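You operate a simulated robot arm through the tools that you are given. There is no shell and no other tool. Be economical: measure what you need, move in short steps, check, and stop when the job is done.

You are at the controls of a simulated two-armed robot. One attempt, no reset.

## Task
Pick up the 40 mm core sample from the packing shelf with one hand, pass it to the other hand and put it on the packing patch.

Only the result counts: the job must be done as asked and must still hold three seconds after the hand-in. Knocking over, shifting, dropping, spilling or breaking anything else fails it.

## Robot
Two 7-joint arms with two-finger parallel grippers on one trunk, on a base that drives. Base frame: it is fixed to the floor where the robot stands at the start and does not move with it; the origin is under the middle of the robot, x ahead of it, y to its left, z up. Units: m, degrees, N and s.
The left shoulder is at the start at [0.05, 0.187, 0.951], the right one opposite. With the tool pointing down near the work surface each hand reaches from about 0.1 to 0.38 m from the robot's upright axis, wherever it stands, measured 20 degrees to its own side. Places, roughly: packing patch [0.5, -0.4, 0.8]. Payload 3.43 kg a hand.
The TCP of each hand is the grasp point between the finger pads, 0.03 m short of the fingertips. In the tool frame z runs along the fingers and y along their closing line. Largest opening 0.094 m; finger width 0.028, thickness 0.01; the body of the gripper, 0.05 by 0.096 m, starts 0.055 m behind the TCP.
Orientation is that of the tool frame in the base frame, as a unit quaternion [x, y, z, w]. With the fingers straight down and closing along the base's y, the tool's x points along the base's -x, its y along +y and its z along -z.

## Interface
- The arms move only by the tool jog_arm. It takes "left_targets", "right_targets" or both (then of equal length, played together; a hand with none holds still); each is a list of rows, each a list of 3 entries, a list of its own where there are three numbers: the turn, a rotation vector about the base's x, y, z in degrees, then the shift along the base's x, y, z in m, then the opening, from 0 (shut) to 1 (fully open). In form: [[[wx, wy, wz], [dx, dy, dz], gripper], ...]. A call has 1 to 8 rows; each row shifts and turns the commanded pose from where the row before left it. Each row takes 0.2 s and may step no farther than 0.05 m and 8.6 degrees from the row before; otherwise, or with a gripper value out of range, the whole call is refused. A pose out of reach is approached as far as the arm can. The call stops where the force on the tool passes 40 N (or 10 N more than at its start, if that is more) or the arm is blocked; 0.2 s more then pass. Each finger travels about 0.153 m/s and halts on what it meets, pressing with about 27 N; the grip force reading is that of the motor and also rises with nothing between the fingers. The clock runs only during rows and for 0.2 s after the last one: add rows that do not move to give the fingers time. The reply holds the time, the measured pose of the TCP, the force on the tool along the base axes, the opening and the grip force, in the units named above and with some noise, with the torque about the TCP (base axes, N m) and any sound that the robot's microphone picked up.
- Cameras (640 x 400 px; columns grow to the right, rows downward): "scene" is now at [0.1389, -0.0497, 1.1539]; the picture's right is [-0.54, -0.84, 0.00], its down [-0.14, 0.09, -0.99] and it looks along [0.83, -0.53, -0.16] (base axes); focal length 214 px, centre (320, 200). "left" rides on the left gripper at [0.076, -0.014, -0.102] in its tool frame; the picture's right is [0.18, 0.98, 0.00], its down [-0.75, 0.14, -0.64] and it looks along [-0.63, 0.12, 0.77] (tool axes); focal length 243 px, centre (320, 200). "right" rides on the right gripper at [0.076, 0.014, -0.102] in its tool frame; the picture's right is [-0.18, 0.98, 0.00], its down [-0.75, -0.14, -0.64] and it looks along [-0.63, -0.12, 0.77] (tool axes); focal length 243 px, centre (320, 200).
- grab_frame(camera): a new picture of that camera. The clock stands still meanwhile.
- slide_trunk(by): slides the trunk up (or, below 0, down) by that many m; the arms and the scene camera ride with it, the base frame stays. It gives what a move gives, with no picture.
- roll_base(legs): drives the robot by 1 to 6 legs, each [ahead, left, turn to the left] in m, m and degrees, along the robot's own axes; the way and the turn of a leg run together, so that a leg with both is an arc; at most 1.5 m and 180 degrees a leg. The arms and the cameras ride along, it lands a little off, and it stops where it bumps. It gives what a move gives.
- head_to(pan, tilt): turns the head with the scene camera to pan (to the left, within 80 degrees either way) and tilt (down, from -29 to 69), counted from straight ahead of the robot. It gives what a move gives.
- probe_pixels(camera, pixels): there is no depth. For up to 12 entries [column, row, z] of the newest picture of that camera ("zoom" is the newest enlarged one), the place [x, y] in the base frame at which the ray of that pixel passes the height z, good to about 0.002 m. The clock stands still meanwhile.
- inspect(camera, box): a new picture of the part [left, top, right, bottom] of that camera's present view, enlarged. The clock stands still meanwhile.
- job_done(): hands the job in; it is judged then, once.

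Keep the steps short. Do not move on a guess: measure, check each grasp and each placing, and mend mistakes. In all there are 80 turns and 70 pictures (those below and enlarged ones count). Leave the grippers open and the arms clear of the work at the hand-in unless told otherwise, and finish with a single line.

The tools are called after "Call:" as a command line: name --argument value ..., lists and objects as JSON in quotes. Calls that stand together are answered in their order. jog_arm: Moves the arms, as the interface text tells. Its arguments: {"type":"object","properties":{"left_targets":{"type":"array","items":{"type":"array"}},"right_targets":{"type":"array","items":{"type":"array"}}},"required":[]} The other tools are called the same way: slide_trunk (by) slides the trunk up or down; roll_base (legs) drives the base; head_to (pan, tilt) turns the head that bears the scene camera; grab_frame (camera) takes a picture; probe_pixels (camera, pixels) gives the place at which the rays of pixels pass given heights; inspect (camera, box) takes an enlarged picture of a part of a camera's view; job_done () hands the job in.

At the start:

```text
clock: 0.0
left_ee_pos: [0.2742, -0.055, 1.1621]
left_tcp_rot: [-0.001, 1.0, -0.002, 0.001]
left_wrist_force: [-0.1, -0.1, -0.1]
left_ft_torque: [0.0, -0.03, -0.03]
left_grip_width: 0.094
left_gripper_force: 0.1
right_ee_pos: [0.2843, -0.4372, 1.0631]
right_tcp_rot: [-0.001, 1.0, 0.0, -0.001]
right_wrist_force: [0.3, 1.1, 0.2]
right_ft_torque: [-0.02, -0.03, 0.0]
right_grip_width: 0.0942
right_gripper_force: 0.0
trunk travel left (down, up): [-0.166, 0.265]
robot x, y, heading: [0.0017, 0.0, 0.0]
head pan, tilt: [-32.5, 9.3]
```

scene: 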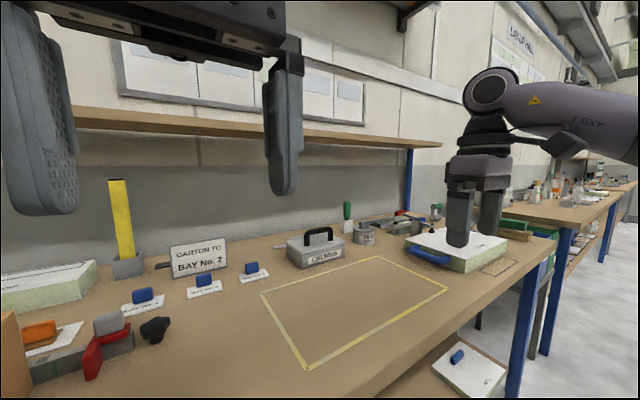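
right: 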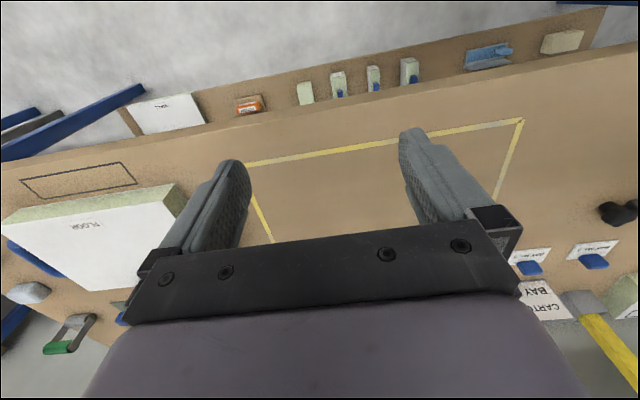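
left: 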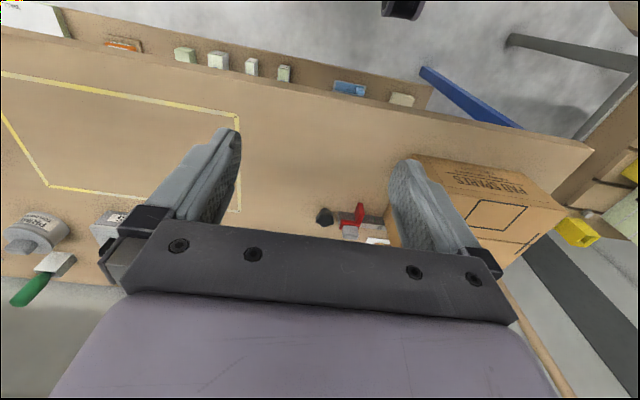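

I'll look down first, at the lower shelf and the bench, to find the core sample and the patch labels.

Call:
head_to --pan -20 --tilt 50

Call:
grab_frame --camera "scene"

Call:
inspect --camera "right" --box '[0, 0, 640, 200]'

Call:
inspect --camera "left" --box '[0, 0, 480, 200]'

```text
clock: 1.1
left_ee_pos: [0.2746, -0.0544, 1.1642]
left_tcp_rot: [-0.001, 1.0, -0.001, 0.0]
left_wrist_force: [0.0, 0.3, 0.3]
left_ft_torque: [0.03, 0.0, 0.0]
left_grip_width: 0.094
left_gripper_force: 0.0
right_ee_pos: [0.2847, -0.4363, 1.0629]
right_tcp_rot: [0.0, 1.0, 0.0, 0.0]
right_wrist_force: [0.3, -1.1, 0.1]
right_ft_torque: [-0.04, -0.01, 0.04]
right_grip_width: 0.0939
right_gripper_force: 0.1
trunk travel left (down, up): [-0.166, 0.265]
robot x, y, heading: [-0.0022, -0.0023, 0.2]
head pan, tilt: [-20.0, 50.0]
```

```text
66 pictures are left
```

scene: 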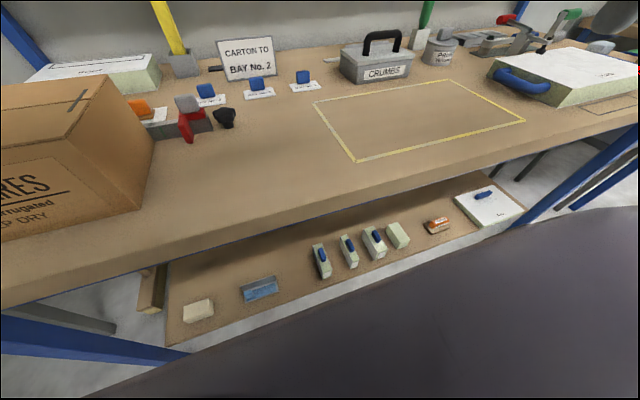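

```text
1.00 times, centred on (320, 100) of right
```

zoom: 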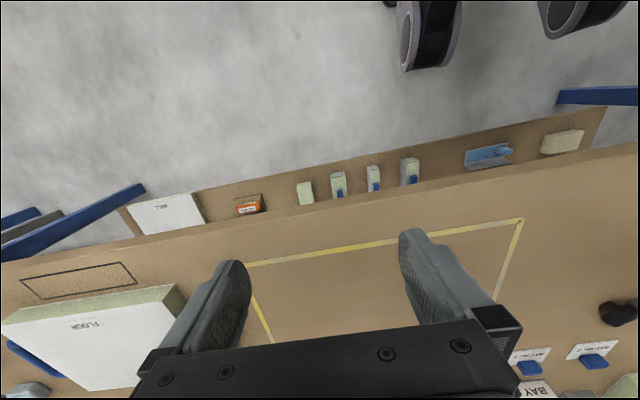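

```text
1.33 times, centred on (240, 100) of left
```

zoom: 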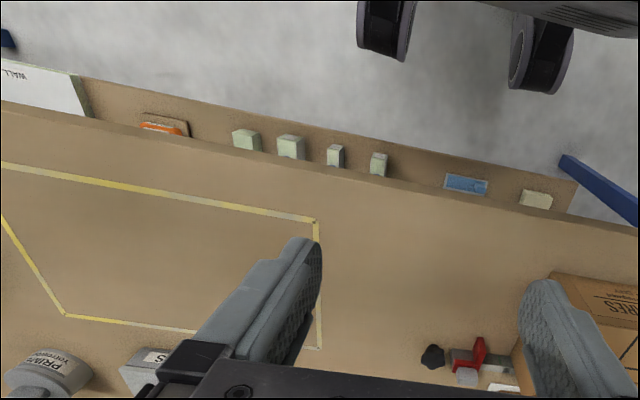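

On the shelf there's a row of pale blocks, around (320–400, 230–265). I'll zoom in on them and on the bench cards.

Call:
inspect --camera "scene" --box '[290, 200, 450, 300]'

Call:
inspect --camera "scene" --box '[120, 30, 360, 180]'

Call:
inspect --camera "scene" --box '[440, 20, 640, 230]'

```text
4.00 times, centred on (370, 250) of scene
```

zoom: 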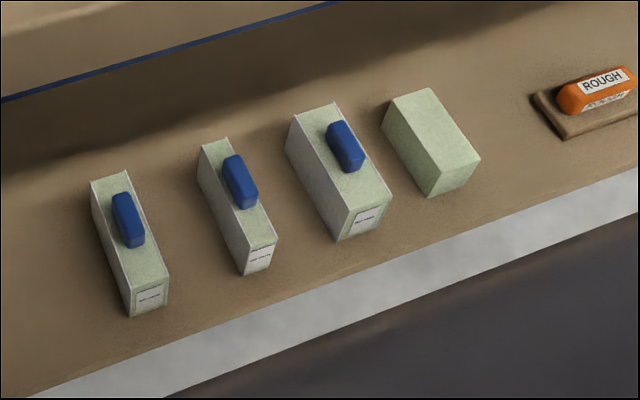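

```text
2.67 times, centred on (240, 105) of scene
```

zoom: 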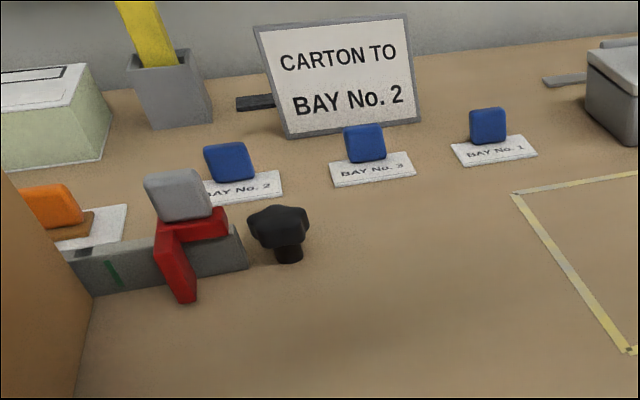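

```text
1.90 times, centred on (540, 125) of scene
```

zoom: 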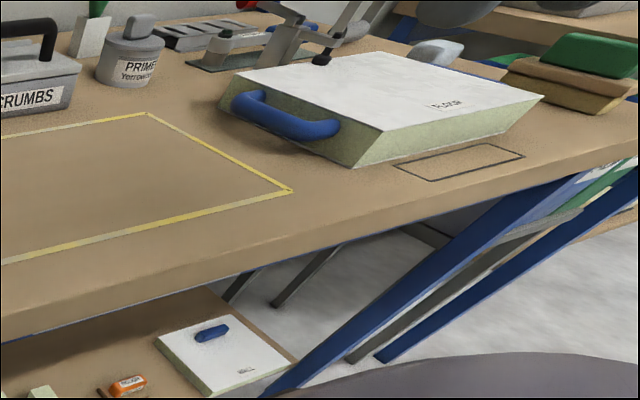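

The labels are on the front faces. I'll zoom in closer, and probe the yellow outline, the shelf blocks and the edges.

Call:
inspect --camera "scene" --box '[312, 250, 392, 300]'

Call:
probe_pixels --camera "scene" --pixels '[[314, 102, 0.8], [355, 160, 0.8], [524, 121, 0.8], [450, 81, 0.8], [610, 105, 0.8], [323, 278, 0.22], [352, 268, 0.22], [375, 259, 0.22], [405, 248, 0.22], [165, 345, 0.22], [525, 212, 0.22], [300, 215, 0.8]]'

```text
8.00 times, centred on (352, 275) of scene
```

zoom: 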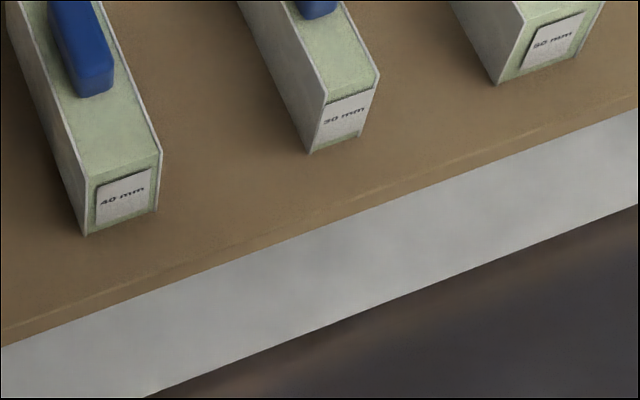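

```text
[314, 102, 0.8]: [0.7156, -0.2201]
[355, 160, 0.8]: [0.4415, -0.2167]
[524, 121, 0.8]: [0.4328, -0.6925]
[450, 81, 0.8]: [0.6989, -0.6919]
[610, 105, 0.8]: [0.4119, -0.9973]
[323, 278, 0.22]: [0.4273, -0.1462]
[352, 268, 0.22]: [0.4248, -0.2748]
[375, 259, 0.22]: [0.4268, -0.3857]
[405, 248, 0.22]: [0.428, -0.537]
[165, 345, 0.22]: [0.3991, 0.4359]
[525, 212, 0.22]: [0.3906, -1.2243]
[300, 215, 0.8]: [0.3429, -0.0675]
```

The 40 mm sample is the leftmost block, with its label at zoom (122,195). I'll measure its front-face corners at several heights and then look straight down at my own base.

Call:
probe_pixels --camera "zoom" --pixels '[[84, 236, 0.22], [156, 210, 0.22], [82, 236, 0.21], [77, 178, 0.22], [77, 178, 0.26], [77, 178, 0.28], [160, 152, 0.22], [160, 152, 0.26], [160, 152, 0.28], [307, 152, 0.22], [4, 345, 0.22], [500, 82, 0.22]]'

Call:
head_to --pan 10 --tilt 69

Call:
grab_frame --camera "scene"

```text
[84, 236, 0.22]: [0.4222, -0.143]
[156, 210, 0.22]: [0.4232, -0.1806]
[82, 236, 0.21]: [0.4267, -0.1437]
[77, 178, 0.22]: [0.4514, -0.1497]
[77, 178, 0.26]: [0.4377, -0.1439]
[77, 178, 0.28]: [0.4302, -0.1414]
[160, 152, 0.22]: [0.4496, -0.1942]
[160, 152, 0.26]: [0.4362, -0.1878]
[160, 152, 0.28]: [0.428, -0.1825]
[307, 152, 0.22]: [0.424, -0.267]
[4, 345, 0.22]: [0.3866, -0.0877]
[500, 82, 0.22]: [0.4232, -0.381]
```

```text
clock: 2.0
left_ee_pos: [0.276, -0.0533, 1.1642]
left_tcp_rot: [-0.002, 1.0, -0.003, 0.0]
left_wrist_force: [-0.1, -0.5, 0.1]
left_ft_torque: [-0.02, 0.02, -0.04]
left_grip_width: 0.094
left_gripper_force: 0.0
right_ee_pos: [0.2849, -0.4365, 1.0636]
right_tcp_rot: [0.0, 1.0, 0.0, 0.0]
right_wrist_force: [0.1, 0.1, -0.1]
right_ft_torque: [0.0, -0.01, 0.01]
right_grip_width: 0.0941
right_gripper_force: 0.0
trunk travel left (down, up): [-0.166, 0.265]
robot x, y, heading: [0.0034, 0.0058, 0.1]
head pan, tilt: [10.0, 68.8]
```

```text
59 pictures are left
```

scene: 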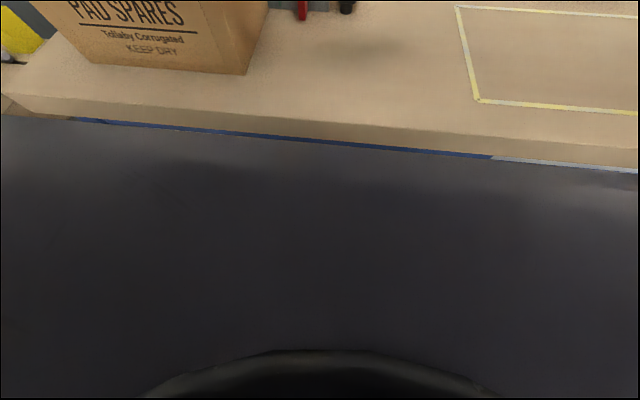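

The sample's front face is at x≈0.422, y −0.143 to −0.181, and about 0.08 m tall. It sits under the bench overhang. My plan is for the left hand to grip its front end with the tool tilted forward, then the right hand takes it from above and places it. I'll drive sideways to the right so the sample is on my left side and the patch on my right.

Call:
roll_base --legs '[[0, -0.26, 0]]'

Call:
head_to --pan 10 --tilt 55

Call:
grab_frame --camera "scene"

Call:
grab_frame --camera "left"

```text
clock: 3.9
left_ee_pos: [0.275, -0.3094, 1.165]
left_tcp_rot: [-0.002, 1.0, -0.003, 0.001]
left_wrist_force: [0.2, -0.1, 0.3]
left_ft_torque: [0.01, 0.0, -0.01]
left_grip_width: 0.0942
left_gripper_force: 0.1
right_ee_pos: [0.2843, -0.6948, 1.0619]
right_tcp_rot: [-0.001, 1.0, 0.0, 0.0]
right_wrist_force: [0.2, 0.8, 0.4]
right_ft_torque: [0.0, -0.04, 0.01]
right_grip_width: 0.0941
right_gripper_force: 0.1
trunk travel left (down, up): [-0.166, 0.265]
robot x, y, heading: [-0.0008, -0.2599, 0.0]
head pan, tilt: [10.0, 68.8]
```

```text
clock: 4.6
left_ee_pos: [0.2765, -0.3108, 1.1641]
left_tcp_rot: [-0.002, 1.0, -0.003, 0.0]
left_wrist_force: [0.1, -0.9, 0.2]
left_ft_torque: [-0.02, -0.02, -0.01]
left_grip_width: 0.0937
left_gripper_force: 0.0
right_ee_pos: [0.2845, -0.6948, 1.0628]
right_tcp_rot: [0.001, 1.0, 0.0, 0.0]
right_wrist_force: [1.0, -0.5, 0.2]
right_ft_torque: [0.01, 0.0, 0.01]
right_grip_width: 0.0942
right_gripper_force: 0.0
trunk travel left (down, up): [-0.166, 0.265]
robot x, y, heading: [0.0013, -0.2601, 0.1]
head pan, tilt: [10.0, 55.0]
```

```text
58 pictures are left
```

scene: 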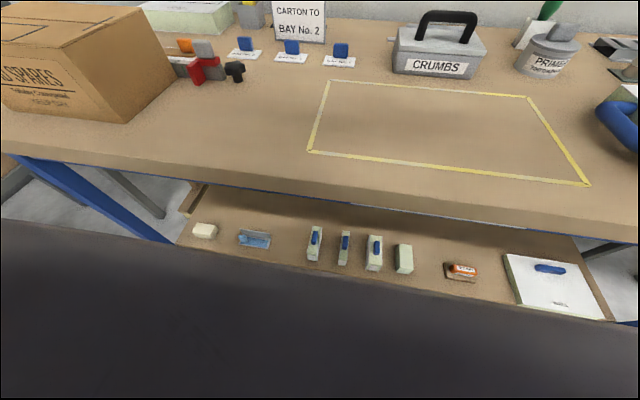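

```text
57 pictures are left
```

left: 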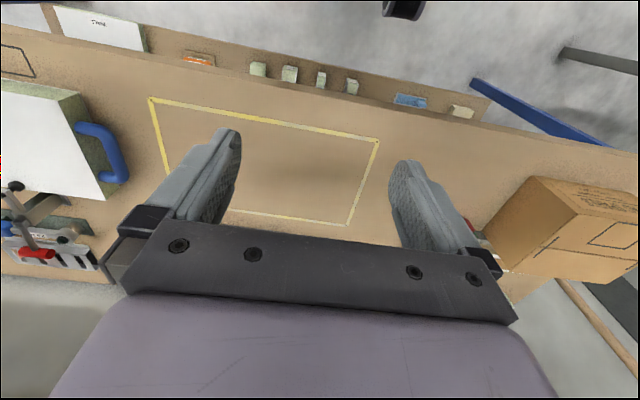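

Zooming in on the sample and its neighbours near (315,243) to get all its dimensions.

Call:
inspect --camera "scene" --box '[290, 215, 370, 265]'

```text
8.00 times, centred on (330, 240) of scene
```

zoom: 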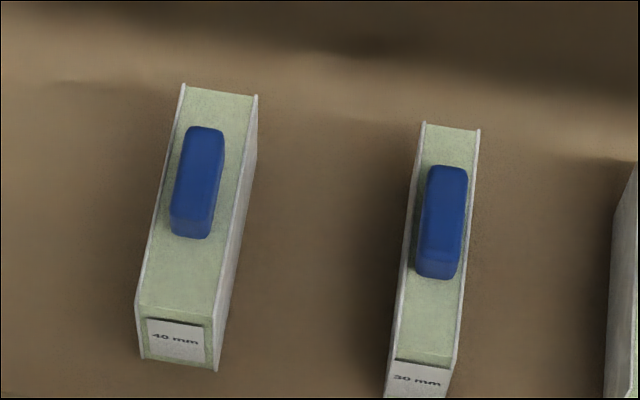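

Call:
probe_pixels --camera "zoom" --pixels '[[141, 357, 0.22], [216, 370, 0.22], [136, 303, 0.29], [136, 303, 0.3], [212, 320, 0.29], [212, 320, 0.3], [182, 84, 0.29], [257, 97, 0.29], [182, 84, 0.3], [190, 236, 0.32], [205, 127, 0.32], [257, 165, 0.22]]'

```text
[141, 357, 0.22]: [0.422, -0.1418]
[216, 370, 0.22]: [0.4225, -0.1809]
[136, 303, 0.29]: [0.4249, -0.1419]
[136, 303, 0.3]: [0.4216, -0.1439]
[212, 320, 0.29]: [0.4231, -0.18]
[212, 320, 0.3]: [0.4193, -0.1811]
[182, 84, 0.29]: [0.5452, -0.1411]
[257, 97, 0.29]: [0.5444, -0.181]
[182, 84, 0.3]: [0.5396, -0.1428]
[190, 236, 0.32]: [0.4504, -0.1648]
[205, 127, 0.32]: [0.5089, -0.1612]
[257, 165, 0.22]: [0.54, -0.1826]
```

Block: x 0.4225–0.543, y centre −0.1615, top z≈0.293, knob centred on top. I'll move the left hand to y −0.16 at height and tilt it 45° forward (rotation about −y), staying in front of the bench edge (x<0.34).

Call:
jog_arm --left_targets '[[[0, -7.5, 0], [0, 0.025, 0], 1], [[0, -7.5, 0], [0, 0.025, 0], 1], [[0, -7.5, 0], [0, 0.025, 0], 1], [[0, -7.5, 0], [0, 0.025, 0], 1], [[0, -7.5, 0], [0, 0.025, 0], 1], [[0, -7.5, 0], [0, 0.025, 0], 1], [[0, 0, 0], [0, 0, 0], 1]]' --right_targets '[[[0, 0, 0], [0, 0, 0.02], 1], [[0, 0, 0], [0, 0, 0.02], 1], [[0, 0, 0], [0, 0, 0.02], 1], [[0, 0, 0], [0, 0, 0.02], 1], [[0, 0, 0], [0, 0, 0.02], 1], [[0, 0, 0], [0, 0, 0.02], 1], [[0, 0, 0], [0, 0, 0], 1]]'

Call:
slide_trunk --by -0.1

Call:
grab_frame --camera "scene"

```text
clock: 5.7
left_ee_pos: [0.2794, -0.215, 1.1697]
left_tcp_rot: [-0.014, 0.969, -0.014, 0.247]
left_wrist_force: [1.7, -0.4, 2.9]
left_ft_torque: [0.01, 0.43, 0.08]
left_grip_width: 0.0942
left_gripper_force: 0.1
right_ee_pos: [0.2843, -0.6833, 1.1229]
right_tcp_rot: [0.001, 1.0, 0.0, 0.002]
right_wrist_force: [-0.1, -0.2, 0.2]
right_ft_torque: [-0.03, 0.01, 0.03]
right_grip_width: 0.094
right_gripper_force: 0.0
right hand out of reach, approached as far as the arm can: row 3, 4, 5
trunk travel left (down, up): [-0.166, 0.265]
robot x, y, heading: [0.0001, -0.2576, 0.0]
head pan, tilt: [10.0, 55.0]
stopped in row 5 (left hand): the force on the tool passed its limit (the readings are from after the stop); the commanded pose is now the measured one
```

```text
clock: 7.0
left_ee_pos: [0.2798, -0.2144, 1.0707]
left_tcp_rot: [-0.014, 0.969, -0.014, 0.247]
left_wrist_force: [3.2, -1.8, 4.9]
left_ft_torque: [0.02, 0.82, 0.14]
left_grip_width: 0.0941
left_gripper_force: 0.1
right_ee_pos: [0.2844, -0.6821, 1.0237]
right_tcp_rot: [0.002, 1.0, 0.0, 0.001]
right_wrist_force: [-0.6, 0.2, -0.7]
right_ft_torque: [0.0, -0.03, 0.03]
right_grip_width: 0.0944
right_gripper_force: 0.1
trunk travel left (down, up): [-0.066, 0.365]
robot x, y, heading: [-0.0029, -0.2572, 0.1]
head pan, tilt: [10.0, 55.0]
```

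```text
55 pictures are left
```

scene: 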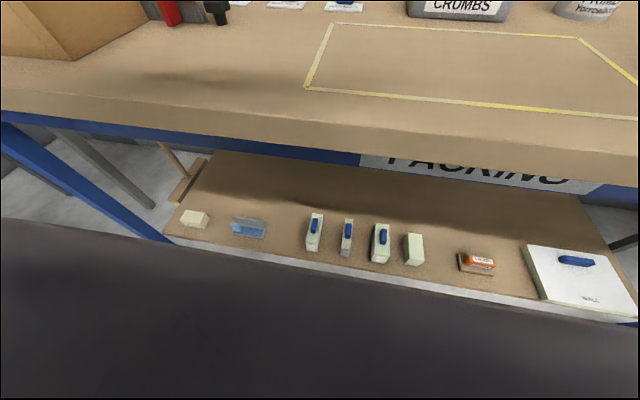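

The tilting left hand pressed against my own upper body (about 5 N). I'll move it forward and outward to free it, then check.

Call:
jog_arm --left_targets '[[[0, 0, 0], [0.03, 0.02, 0], 1], [[0, 0, 0], [0.02, 0.035, 0], 1], [[0, 0, 0], [0, 0, 0], 1]]'

Call:
head_to --pan 40 --tilt 20

Call:
grab_frame --camera "scene"

Call:
grab_frame --camera "right"

```text
clock: 7.8
left_ee_pos: [0.3288, -0.1593, 1.0688]
left_tcp_rot: [-0.014, 0.969, -0.014, 0.247]
left_wrist_force: [0.1, -0.6, -1.2]
left_ft_torque: [-0.02, 0.01, 0.04]
left_grip_width: 0.0939
left_gripper_force: 0.1
right_ee_pos: [0.2849, -0.6819, 1.0249]
right_tcp_rot: [0.001, 1.0, -0.001, 0.001]
right_wrist_force: [-0.1, -0.4, 0.2]
right_ft_torque: [0.0, -0.03, 0.04]
right_grip_width: 0.0937
right_gripper_force: 0.0
trunk travel left (down, up): [-0.066, 0.365]
robot x, y, heading: [0.0014, -0.2585, -0.1]
head pan, tilt: [10.0, 55.0]
```

```text
clock: 8.8
left_ee_pos: [0.3277, -0.1596, 1.0687]
left_tcp_rot: [-0.014, 0.969, -0.013, 0.246]
left_wrist_force: [-0.8, 0.6, 0.0]
left_ft_torque: [-0.04, -0.01, -0.02]
left_grip_width: 0.094
left_gripper_force: 0.1
right_ee_pos: [0.2855, -0.6812, 1.0235]
right_tcp_rot: [0.001, 1.0, 0.001, 0.001]
right_wrist_force: [-0.6, -0.7, 0.9]
right_ft_torque: [-0.02, 0.02, -0.01]
right_grip_width: 0.0942
right_gripper_force: 0.0
trunk travel left (down, up): [-0.066, 0.365]
robot x, y, heading: [0.0024, -0.2574, -0.1]
head pan, tilt: [40.0, 20.0]
```

```text
54 pictures are left
```

scene: 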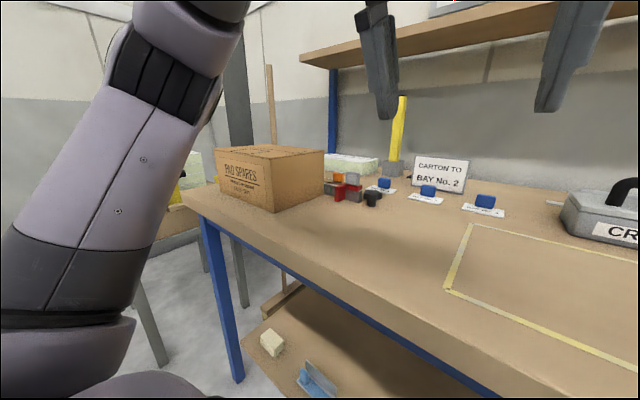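

```text
53 pictures are left
```

right: 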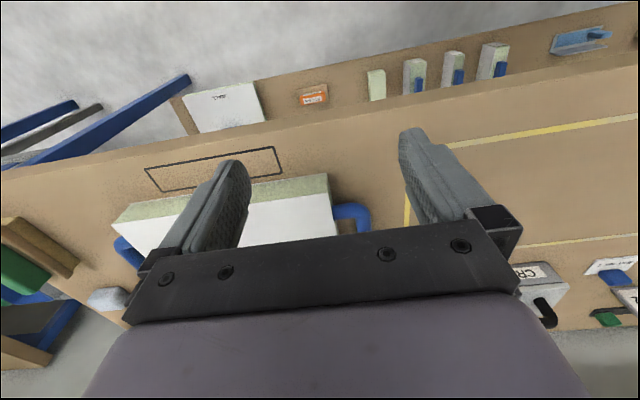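

The arm is free. Next I'll measure the bench front edge in the right picture, then back the robot off 0.12 m so the left arm has room to come down in front of the bench.

Call:
probe_pixels --camera "right" --pixels '[[400, 96, 0.8], [200, 137, 0.8], [250, 200, 0.8], [245, 195, 0.87]]'

Call:
roll_base --legs '[[-0.12, 0, 0]]'

```text
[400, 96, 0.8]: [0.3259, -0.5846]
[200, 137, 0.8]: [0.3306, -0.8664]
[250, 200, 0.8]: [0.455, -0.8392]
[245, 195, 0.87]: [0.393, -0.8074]
```

```text
clock: 10.0
left_ee_pos: [0.2097, -0.1606, 1.0673]
left_tcp_rot: [-0.012, 0.969, -0.015, 0.247]
left_wrist_force: [0.3, 0.0, -0.3]
left_ft_torque: [0.0, 0.0, 0.01]
left_grip_width: 0.094
left_gripper_force: 0.1
right_ee_pos: [0.1656, -0.6846, 1.0246]
right_tcp_rot: [0.002, 1.0, 0.0, 0.001]
right_wrist_force: [-0.6, -0.2, 0.4]
right_ft_torque: [0.02, 0.0, -0.01]
right_grip_width: 0.0941
right_gripper_force: 0.1
trunk travel left (down, up): [-0.066, 0.365]
robot x, y, heading: [-0.1173, -0.2611, -0.0]
head pan, tilt: [40.0, 20.0]
```

The bench edge is at x≈0.326. I'll lower the left hand straight down at x≈0.21.

Call:
jog_arm --left_targets '[[[0, 0, 0], [0, 0, -0.045], 1], [[0, 0, 0], [0, 0, -0.045], 1], [[0, 0, 0], [0, 0, -0.045], 1], [[0, 0, 0], [0, 0, -0.045], 1], [[0, 0, 0], [0, 0, -0.045], 1], [[0, 0, 0], [0, 0, -0.045], 1], [[0, 0, 0], [0, 0, -0.045], 1], [[0, 0, 0], [0, 0, -0.045], 1]]'

Call:
head_to --pan 25 --tilt 50

Call:
grab_frame --camera "scene"

```text
clock: 11.8
left_ee_pos: [0.211, -0.1608, 0.7084]
left_tcp_rot: [-0.013, 0.969, -0.015, 0.246]
left_wrist_force: [-0.5, -0.4, -0.1]
left_ft_torque: [0.01, 0.0, 0.01]
left_grip_width: 0.0945
left_gripper_force: 0.1
right_ee_pos: [0.1655, -0.6829, 1.0239]
right_tcp_rot: [0.003, 1.0, 0.0, 0.001]
right_wrist_force: [0.5, 0.4, -0.1]
right_ft_torque: [0.0, -0.01, 0.0]
right_grip_width: 0.0939
right_gripper_force: 0.1
trunk travel left (down, up): [-0.066, 0.365]
robot x, y, heading: [-0.117, -0.2585, -0.2]
head pan, tilt: [40.0, 20.0]
```

```text
clock: 12.8
left_ee_pos: [0.2104, -0.1601, 0.708]
left_tcp_rot: [-0.012, 0.969, -0.014, 0.246]
left_wrist_force: [0.4, 0.4, 0.0]
left_ft_torque: [-0.03, -0.03, -0.01]
left_grip_width: 0.094
left_gripper_force: 0.0
right_ee_pos: [0.1655, -0.6837, 1.0239]
right_tcp_rot: [0.003, 1.0, 0.0, 0.002]
right_wrist_force: [-0.2, -0.6, -0.5]
right_ft_torque: [-0.02, -0.02, -0.02]
right_grip_width: 0.0937
right_gripper_force: 0.1
trunk travel left (down, up): [-0.066, 0.365]
robot x, y, heading: [-0.1192, -0.2573, 0.0]
head pan, tilt: [25.0, 50.0]
```

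```text
52 pictures are left
```

scene: 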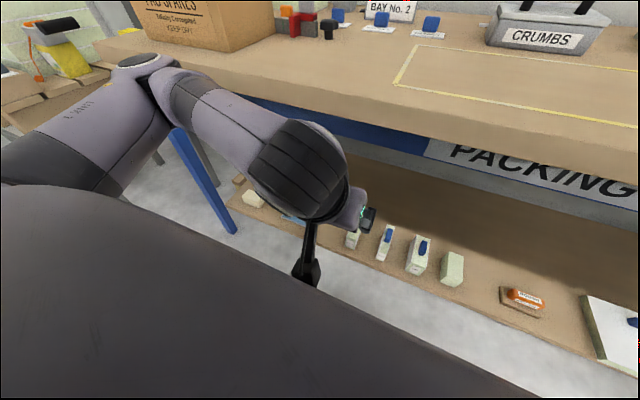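

The descent is clear. I'll go down another 0.36 m, adding 15° of tilt to reach about 43°.

Call:
jog_arm --left_targets '[[[0, -7.5, 0], [0, 0, -0.045], 1], [[0, -7.5, 0], [0, 0, -0.045], 1], [[0, 0, 0], [0, 0, -0.045], 1], [[0, 0, 0], [0, 0, -0.045], 1], [[0, 0, 0], [0, 0, -0.045], 1], [[0, 0, 0], [0, 0, -0.045], 1], [[0, 0, 0], [0, 0, -0.045], 1], [[0, 0, 0], [0, 0, -0.045], 1]]'

Call:
grab_frame --camera "scene"

Call:
grab_frame --camera "left"

```text
clock: 13.9
left_ee_pos: [0.2095, -0.1621, 0.5207]
left_tcp_rot: [-0.004, 0.927, -0.019, 0.374]
left_wrist_force: [4.1, 6.1, 29.2]
left_ft_torque: [-0.29, 4.28, -0.91]
left_grip_width: 0.0938
left_gripper_force: 0.1
right_ee_pos: [0.1655, -0.6816, 1.0245]
right_tcp_rot: [0.002, 1.0, -0.001, 0.0]
right_wrist_force: [0.8, 0.0, 0.3]
right_ft_torque: [0.02, -0.01, -0.04]
right_grip_width: 0.0939
right_gripper_force: 0.0
trunk travel left (down, up): [-0.066, 0.365]
robot x, y, heading: [-0.1156, -0.2552, -0.1]
head pan, tilt: [25.0, 50.0]
stopped in row 5 (left hand): the force on the tool passed its limit (the readings are from after the stop); the commanded pose is now the measured one
```

```text
51 pictures are left
```

scene: 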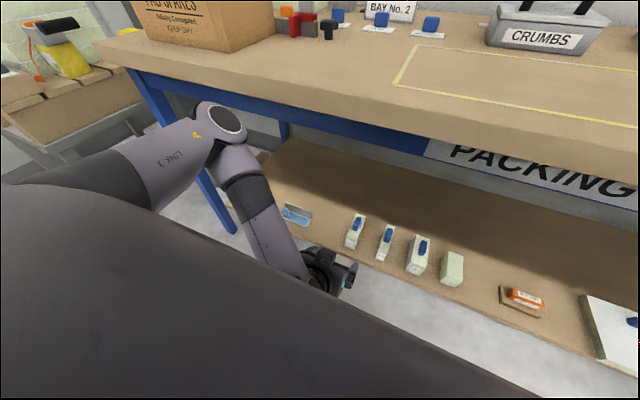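

```text
50 pictures are left
```

left: 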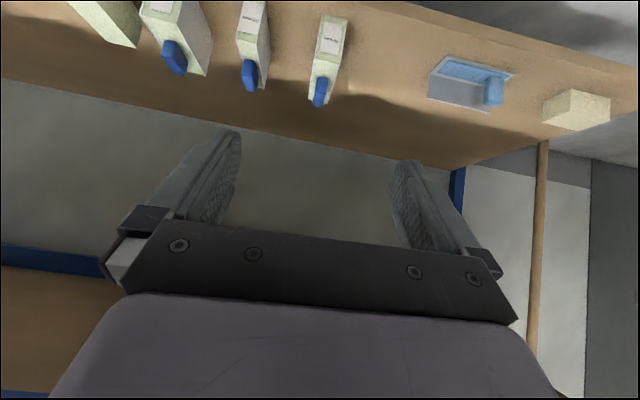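

The hand met my own base from above (29 N upward at z 0.52). I'll lift off a little and go forward before going lower.

Call:
jog_arm --left_targets '[[[0, 0, 0], [0, 0, 0.03], 1], [[0, 0, 0], [0.03, 0, 0], 1], [[0, 0, 0], [0.03, 0, 0], 1], [[0, 0, 0], [0.03, 0, 0], 1], [[0, 0, 0], [0, 0, 0], 1]]'

Call:
head_to --pan 30 --tilt 65

Call:
grab_frame --camera "scene"

```text
clock: 15.1
left_ee_pos: [0.2998, -0.1616, 0.5489]
left_tcp_rot: [-0.006, 0.928, -0.016, 0.372]
left_wrist_force: [-0.7, 0.9, 0.2]
left_ft_torque: [-0.02, -0.01, -0.01]
left_grip_width: 0.0939
left_gripper_force: 0.0
right_ee_pos: [0.1642, -0.683, 1.0238]
right_tcp_rot: [0.002, 1.0, 0.001, 0.001]
right_wrist_force: [-1.0, -0.3, 0.3]
right_ft_torque: [-0.01, -0.03, 0.02]
right_grip_width: 0.094
right_gripper_force: 0.0
trunk travel left (down, up): [-0.066, 0.365]
robot x, y, heading: [-0.1227, -0.2553, 0.1]
head pan, tilt: [25.0, 50.0]
```

```text
clock: 15.9
left_ee_pos: [0.2991, -0.1613, 0.5472]
left_tcp_rot: [-0.005, 0.928, -0.017, 0.372]
left_wrist_force: [-0.2, 0.0, -0.6]
left_ft_torque: [-0.02, 0.01, 0.01]
left_grip_width: 0.0937
left_gripper_force: 0.2
right_ee_pos: [0.1666, -0.6824, 1.0232]
right_tcp_rot: [0.002, 1.0, -0.001, 0.002]
right_wrist_force: [-0.2, 0.0, -0.4]
right_ft_torque: [0.04, 0.01, -0.01]
right_grip_width: 0.094
right_gripper_force: 0.0
trunk travel left (down, up): [-0.066, 0.365]
robot x, y, heading: [-0.1212, -0.2537, -0.2]
head pan, tilt: [30.0, 65.0]
```

```text
49 pictures are left
```

scene: 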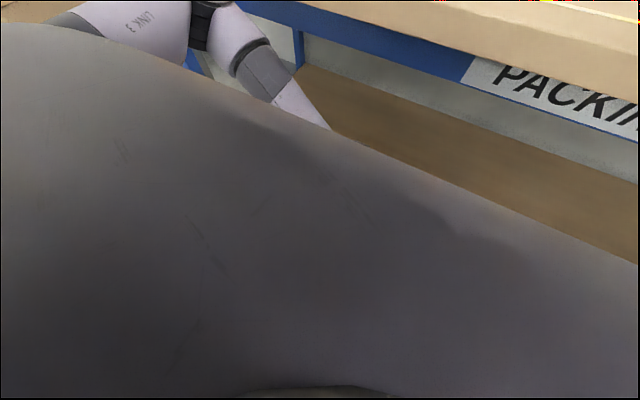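

Free again at x 0.30, z 0.547. I'll descend another 0.22 m with rows of 0.03–0.04 m.

Call:
jog_arm --left_targets '[[[0, 0, 0], [0, 0, -0.035], 1], [[0, 0, 0], [0, 0, -0.035], 1], [[0, 0, 0], [0, 0, -0.035], 1], [[0, 0, 0], [0, 0, -0.035], 1], [[0, 0, 0], [0, 0, -0.035], 1], [[0, 0, 0], [0, 0, -0.035], 1], [[0, 0, 0], [0, 0, 0], 1]]'

Call:
grab_frame --camera "left"

```text
clock: 17.0
left_ee_pos: [0.3025, -0.1657, 0.3967]
left_tcp_rot: [0.0, 0.929, -0.012, 0.37]
left_wrist_force: [-5.4, 9.0, 30.0]
left_ft_torque: [-0.24, 3.97, -1.19]
left_grip_width: 0.094
left_gripper_force: 0.1
left hand out of reach, approached as far as the arm can: row 5
right_ee_pos: [0.166, -0.6819, 1.0238]
right_tcp_rot: [0.003, 1.0, 0.0, 0.0]
right_wrist_force: [-0.2, -0.2, -1.1]
right_ft_torque: [-0.01, 0.0, -0.01]
right_grip_width: 0.0939
right_gripper_force: 0.0
trunk travel left (down, up): [-0.066, 0.365]
robot x, y, heading: [-0.1213, -0.2581, -0.1]
head pan, tilt: [30.0, 65.0]
stopped in row 5 (left hand): the force on the tool passed its limit (the readings are from after the stop); the commanded pose is now the measured one
```

```text
48 pictures are left
```

left: 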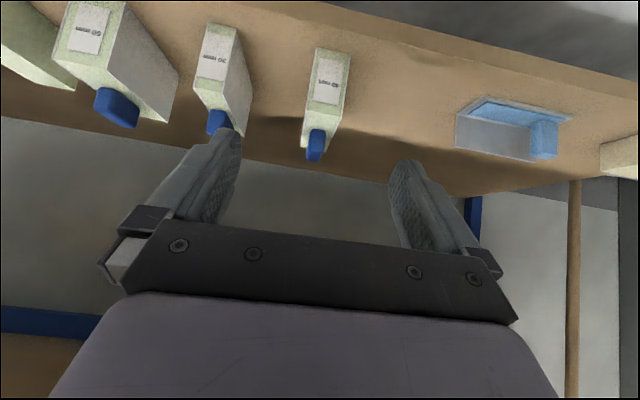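

Contact again, acting about 0.13 m behind the TCP, so the folded wrist or base is in the way at this close range. I'll lift, back the base off 0.1 m and stretch the arm farther forward, so the forearm opens out.

Call:
jog_arm --left_targets '[[[0, 0, 0], [0, 0, 0.03], 1], [[0, 0, 0], [0, 0, 0.02], 1]]'

Call:
roll_base --legs '[[-0.12, 0, 0]]'

Call:
jog_arm --left_targets '[[[0, 0, 0], [0.04, 0, 0], 1], [[0, 0, 0], [0.04, 0, 0], 1], [[0, 0, 0], [0.04, 0, 0], 1], [[0, 0, 0], [0, 0, 0], 1]]'

Call:
head_to --pan 35 --tilt 48

Call:
grab_frame --camera "scene"

```text
clock: 17.6
left_ee_pos: [0.3032, -0.1653, 0.4452]
left_tcp_rot: [-0.001, 0.929, -0.011, 0.369]
left_wrist_force: [0.0, -0.9, -0.3]
left_ft_torque: [0.0, 0.05, 0.02]
left_grip_width: 0.0942
left_gripper_force: 0.0
right_ee_pos: [0.1664, -0.6828, 1.0234]
right_tcp_rot: [0.003, 1.0, 0.0, 0.0]
right_wrist_force: [-0.1, -0.3, -0.1]
right_ft_torque: [0.01, -0.01, -0.01]
right_grip_width: 0.0941
right_gripper_force: 0.1
trunk travel left (down, up): [-0.066, 0.365]
robot x, y, heading: [-0.1195, -0.2547, -0.1]
head pan, tilt: [30.0, 65.0]
```

```text
clock: 18.9
left_ee_pos: [0.1859, -0.165, 0.4435]
left_tcp_rot: [-0.002, 0.929, -0.012, 0.369]
left_wrist_force: [-0.6, -0.4, 0.1]
left_ft_torque: [0.01, 0.02, 0.0]
left_grip_width: 0.0939
left_gripper_force: 0.1
right_ee_pos: [0.0503, -0.6822, 1.0232]
right_tcp_rot: [0.002, 1.0, 0.001, 0.0]
right_wrist_force: [-0.5, 0.0, 0.6]
right_ft_torque: [-0.01, 0.0, 0.0]
right_grip_width: 0.094
right_gripper_force: 0.0
trunk travel left (down, up): [-0.066, 0.365]
robot x, y, heading: [-0.2384, -0.2561, -0.2]
head pan, tilt: [30.0, 65.0]
```

```text
clock: 19.9
left_ee_pos: [0.3034, -0.1659, 0.4468]
left_tcp_rot: [-0.002, 0.929, -0.012, 0.369]
left_wrist_force: [-1.3, -0.1, -0.1]
left_ft_torque: [0.01, -0.03, 0.01]
left_grip_width: 0.0938
left_gripper_force: 0.1
right_ee_pos: [0.0508, -0.6815, 1.0236]
right_tcp_rot: [0.001, 1.0, 0.0, 0.0]
right_wrist_force: [-0.3, -0.7, 0.8]
right_ft_torque: [0.03, 0.04, -0.01]
right_grip_width: 0.0939
right_gripper_force: 0.0
trunk travel left (down, up): [-0.066, 0.365]
robot x, y, heading: [-0.2347, -0.2527, -0.1]
head pan, tilt: [30.0, 65.0]
```

```text
clock: 20.7
left_ee_pos: [0.3031, -0.1671, 0.4475]
left_tcp_rot: [-0.002, 0.929, -0.012, 0.369]
left_wrist_force: [-0.1, -0.2, -0.5]
left_ft_torque: [0.01, 0.03, 0.0]
left_grip_width: 0.0941
left_gripper_force: 0.2
right_ee_pos: [0.0506, -0.6821, 1.0222]
right_tcp_rot: [0.001, 1.0, -0.001, 0.0]
right_wrist_force: [0.3, 0.3, -0.4]
right_ft_torque: [0.03, -0.01, -0.05]
right_grip_width: 0.0941
right_gripper_force: 0.1
trunk travel left (down, up): [-0.066, 0.365]
robot x, y, heading: [-0.2344, -0.2584, -0.2]
head pan, tilt: [35.0, 48.0]
```

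```text
47 pictures are left
```

scene: 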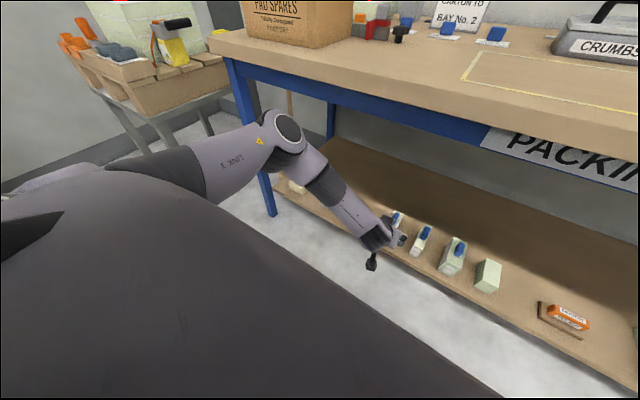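

Much more room now. I'll descend in front of the shelf from z 0.447 to about 0.29.

Call:
jog_arm --left_targets '[[[0, 0, 0], [0, 0, -0.03], 1], [[0, 0, 0], [0, 0, -0.03], 1], [[0, 0, 0], [0, 0, -0.03], 1], [[0, 0, 0], [0, 0, -0.03], 1], [[0, 0, 0], [0, 0, -0.03], 1], [[0, 0, 0], [0, 0, 0], 1]]'

Call:
grab_frame --camera "left"

Call:
grab_frame --camera "scene"

```text
clock: 22.1
left_ee_pos: [0.3034, -0.1647, 0.2953]
left_tcp_rot: [-0.001, 0.929, -0.011, 0.369]
left_wrist_force: [-0.7, 0.6, 0.2]
left_ft_torque: [0.03, -0.01, -0.01]
left_grip_width: 0.0941
left_gripper_force: 0.1
right_ee_pos: [0.0508, -0.6819, 1.023]
right_tcp_rot: [0.002, 1.0, 0.0, 0.0]
right_wrist_force: [0.1, 0.3, -0.1]
right_ft_torque: [0.0, 0.03, 0.02]
right_grip_width: 0.0942
right_gripper_force: 0.0
trunk travel left (down, up): [-0.066, 0.365]
robot x, y, heading: [-0.2386, -0.255, -0.2]
head pan, tilt: [35.0, 48.0]
```

```text
46 pictures are left
```

left: 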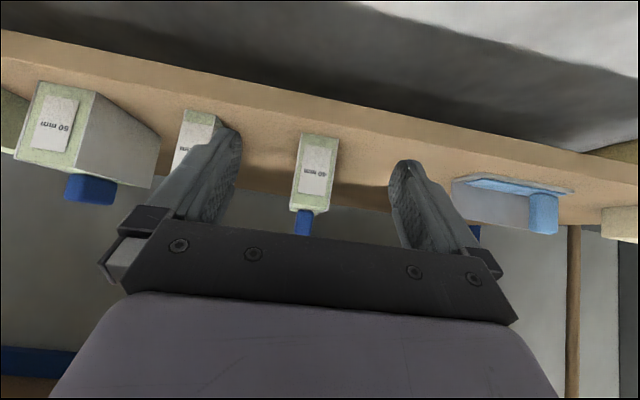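

```text
45 pictures are left
```

scene: 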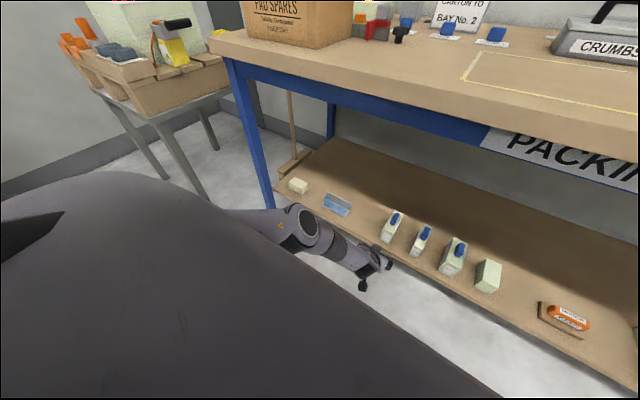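

The 40 mm label is at (315,178), between the open fingers. I'll lower to z≈0.264, nudge y by +0.003, then drive ahead 0.08 m.

Call:
jog_arm --left_targets '[[[0, 0, 0], [0, 0.003, -0.03], 1], [[0, 0, 0], [0, 0, 0], 1]]'

Call:
roll_base --legs '[[0.08, 0, 0]]'

Call:
grab_frame --camera "left"

```text
clock: 22.7
left_ee_pos: [0.3031, -0.1647, 0.273]
left_tcp_rot: [0.0, 0.93, -0.013, 0.368]
left_wrist_force: [-0.3, 0.5, -0.5]
left_ft_torque: [0.0, -0.02, 0.04]
left_grip_width: 0.0938
left_gripper_force: 0.1
left hand out of reach, approached as far as the arm can: row 1
right_ee_pos: [0.0494, -0.6807, 1.0239]
right_tcp_rot: [0.002, 1.0, -0.001, -0.002]
right_wrist_force: [-0.5, -0.7, 0.0]
right_ft_torque: [-0.02, -0.05, 0.01]
right_grip_width: 0.0941
right_gripper_force: 0.0
trunk travel left (down, up): [-0.066, 0.365]
robot x, y, heading: [-0.2336, -0.2517, -0.1]
head pan, tilt: [35.0, 48.0]
```

```text
clock: 23.7
left_ee_pos: [0.3805, -0.1641, 0.2743]
left_tcp_rot: [-0.002, 0.929, -0.012, 0.369]
left_wrist_force: [-0.6, 0.3, 0.0]
left_ft_torque: [0.01, 0.03, 0.03]
left_grip_width: 0.0942
left_gripper_force: 0.1
right_ee_pos: [0.1257, -0.6808, 1.0236]
right_tcp_rot: [0.002, 1.0, 0.0, 0.0]
right_wrist_force: [0.3, -0.5, 0.7]
right_ft_torque: [0.01, 0.02, 0.0]
right_grip_width: 0.0941
right_gripper_force: 0.0
trunk travel left (down, up): [-0.066, 0.365]
robot x, y, heading: [-0.1584, -0.2582, -0.0]
head pan, tilt: [35.0, 48.0]
```

```text
44 pictures are left
```

left: 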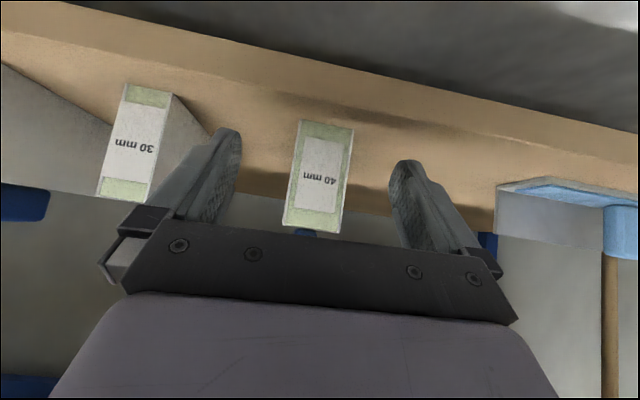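

The arm is at its lower limit, z 0.274. I'll take the trunk down 0.012 m to bring the TCP to about 0.262, then drive 0.062 m forward so the fingers straddle the front end.

Call:
slide_trunk --by -0.012

Call:
roll_base --legs '[[0.062, 0.002, 0]]'

Call:
grab_frame --camera "left"

Call:
grab_frame --camera "scene"

```text
clock: 24.3
left_ee_pos: [0.3815, -0.1646, 0.2614]
left_tcp_rot: [-0.002, 0.93, -0.011, 0.368]
left_wrist_force: [0.1, -0.4, 0.0]
left_ft_torque: [0.02, 0.01, 0.01]
left_grip_width: 0.0941
left_gripper_force: 0.1
right_ee_pos: [0.1267, -0.6824, 1.0109]
right_tcp_rot: [0.002, 1.0, 0.0, 0.001]
right_wrist_force: [0.2, 0.6, -0.7]
right_ft_torque: [-0.01, -0.01, -0.01]
right_grip_width: 0.0941
right_gripper_force: 0.1
trunk travel left (down, up): [-0.054, 0.377]
robot x, y, heading: [-0.1564, -0.2571, -0.2]
head pan, tilt: [35.0, 48.0]
```

```text
clock: 25.3
left_ee_pos: [0.4408, -0.1623, 0.262]
left_tcp_rot: [-0.002, 0.929, -0.011, 0.369]
left_wrist_force: [-0.9, 0.1, -0.4]
left_ft_torque: [-0.05, 0.0, 0.01]
left_grip_width: 0.0938
left_gripper_force: 0.0
right_ee_pos: [0.189, -0.6792, 1.0114]
right_tcp_rot: [0.002, 1.0, 0.0, 0.0]
right_wrist_force: [-0.2, -0.5, -0.1]
right_ft_torque: [0.0, 0.0, 0.03]
right_grip_width: 0.094
right_gripper_force: 0.2
trunk travel left (down, up): [-0.054, 0.377]
robot x, y, heading: [-0.0958, -0.2533, -0.1]
head pan, tilt: [35.0, 48.0]
```

```text
43 pictures are left
```

left: 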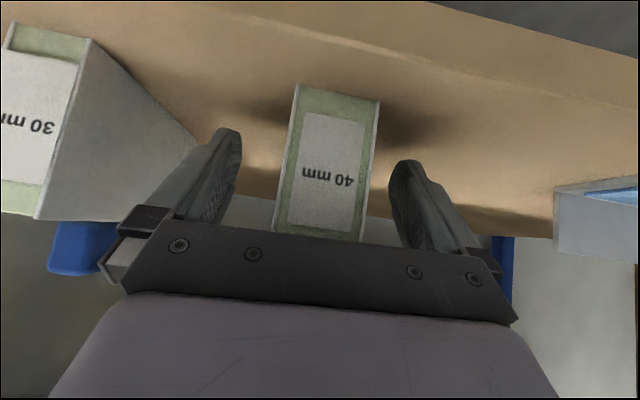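

```text
42 pictures are left
```

scene: 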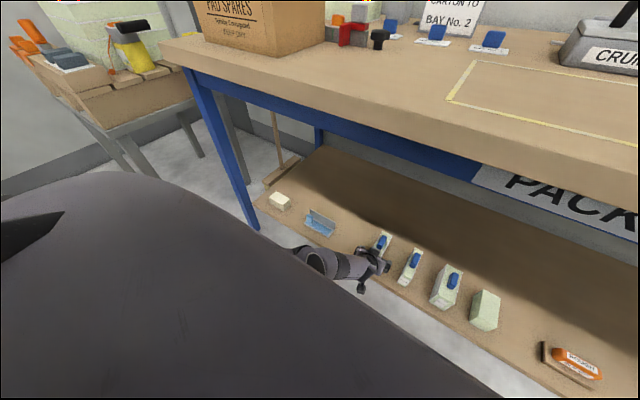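

The sample stands centred between the fingers, label at (327,175). I'll move 8 mm deeper and then close.

Call:
jog_arm --left_targets '[[[0, 0, 0], [0.008, 0, 0], 1], [[0, 0, 0], [0, 0, 0], 0.6], [[0, 0, 0], [0, 0, 0], 0], [[0, 0, 0], [0, 0, 0], 0], [[0, 0, 0], [0, 0, 0], 0]]'

Call:
grab_frame --camera "left"

```text
clock: 26.5
left_ee_pos: [0.4488, -0.1611, 0.266]
left_tcp_rot: [-0.002, 0.929, -0.011, 0.369]
left_wrist_force: [-0.4, -0.4, 0.5]
left_ft_torque: [0.08, 0.15, 0.04]
left_grip_width: 0.0439
left_gripper_force: 27.0
left hand out of reach, approached as far as the arm can: row 1
right_ee_pos: [0.1883, -0.6806, 1.0112]
right_tcp_rot: [0.001, 1.0, 0.0, 0.0]
right_wrist_force: [0.8, -1.2, 0.7]
right_ft_torque: [-0.01, -0.02, 0.0]
right_grip_width: 0.094
right_gripper_force: 0.0
trunk travel left (down, up): [-0.054, 0.377]
robot x, y, heading: [-0.098, -0.2568, -0.3]
head pan, tilt: [35.0, 48.0]
```

```text
41 pictures are left
```

left: 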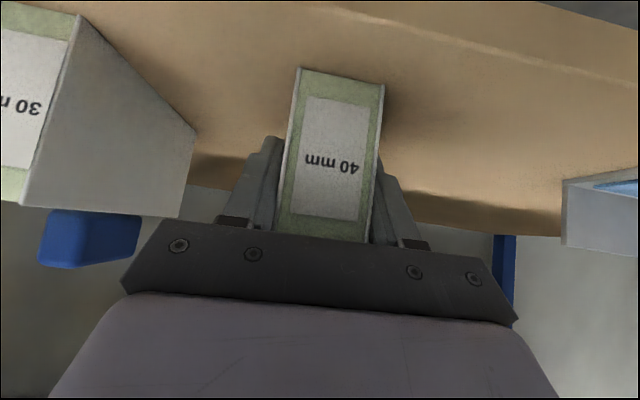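

The grip closed at 0.044 m with 27 N. I'll lift 0.06 m with the trunk and check that it holds.

Call:
slide_trunk --by 0.06

Call:
grab_frame --camera "left"

Call:
grab_frame --camera "scene"

```text
clock: 27.5
left_ee_pos: [0.4472, -0.1628, 0.3251]
left_tcp_rot: [-0.002, 0.929, -0.012, 0.37]
left_wrist_force: [-0.4, -0.7, -1.2]
left_ft_torque: [0.0, 0.05, 0.01]
left_grip_width: 0.044
left_gripper_force: 27.0
right_ee_pos: [0.1886, -0.6797, 1.0704]
right_tcp_rot: [0.001, 1.0, 0.0, 0.0]
right_wrist_force: [0.0, 0.4, -0.4]
right_ft_torque: [0.06, -0.03, 0.01]
right_grip_width: 0.094
right_gripper_force: 0.0
trunk travel left (down, up): [-0.114, 0.317]
robot x, y, heading: [-0.0955, -0.2556, -0.3]
head pan, tilt: [35.0, 48.0]
```

```text
40 pictures are left
```

left: 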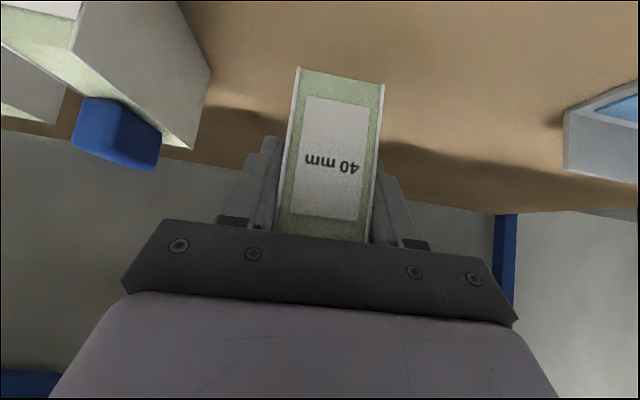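

```text
39 pictures are left
```

scene: 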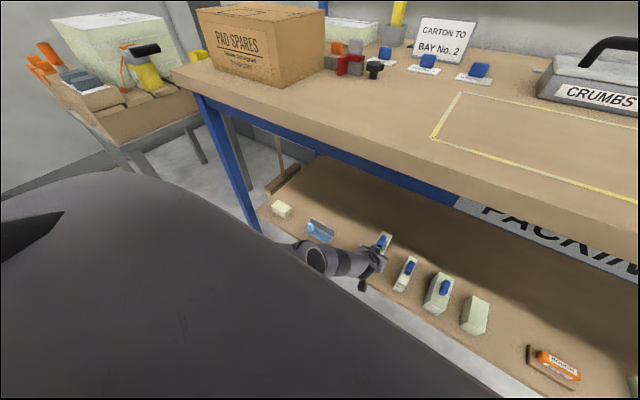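

It lifted cleanly and hangs level. I'll back out 0.27 m so the sample's rear end clears the bench edge (x 0.326).

Call:
roll_base --legs '[[-0.27, 0, 0]]'

Call:
grab_frame --camera "left"

```text
clock: 29.4
left_ee_pos: [0.1832, -0.1648, 0.3268]
left_tcp_rot: [0.002, 0.929, -0.013, 0.369]
left_wrist_force: [-0.1, -1.0, -1.3]
left_ft_torque: [0.0, 0.04, -0.01]
left_grip_width: 0.044
left_gripper_force: 26.8
right_ee_pos: [-0.0808, -0.6803, 1.0716]
right_tcp_rot: [0.005, 1.0, 0.001, 0.0]
right_wrist_force: [-0.7, -0.6, 0.6]
right_ft_torque: [-0.02, 0.0, 0.01]
right_grip_width: 0.0938
right_gripper_force: 0.0
trunk travel left (down, up): [-0.114, 0.317]
robot x, y, heading: [-0.3623, -0.253, -0.5]
head pan, tilt: [35.0, 48.0]
```

```text
38 pictures are left
```

left: 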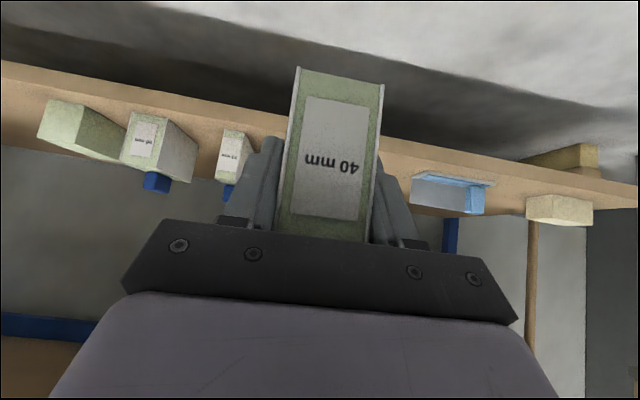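

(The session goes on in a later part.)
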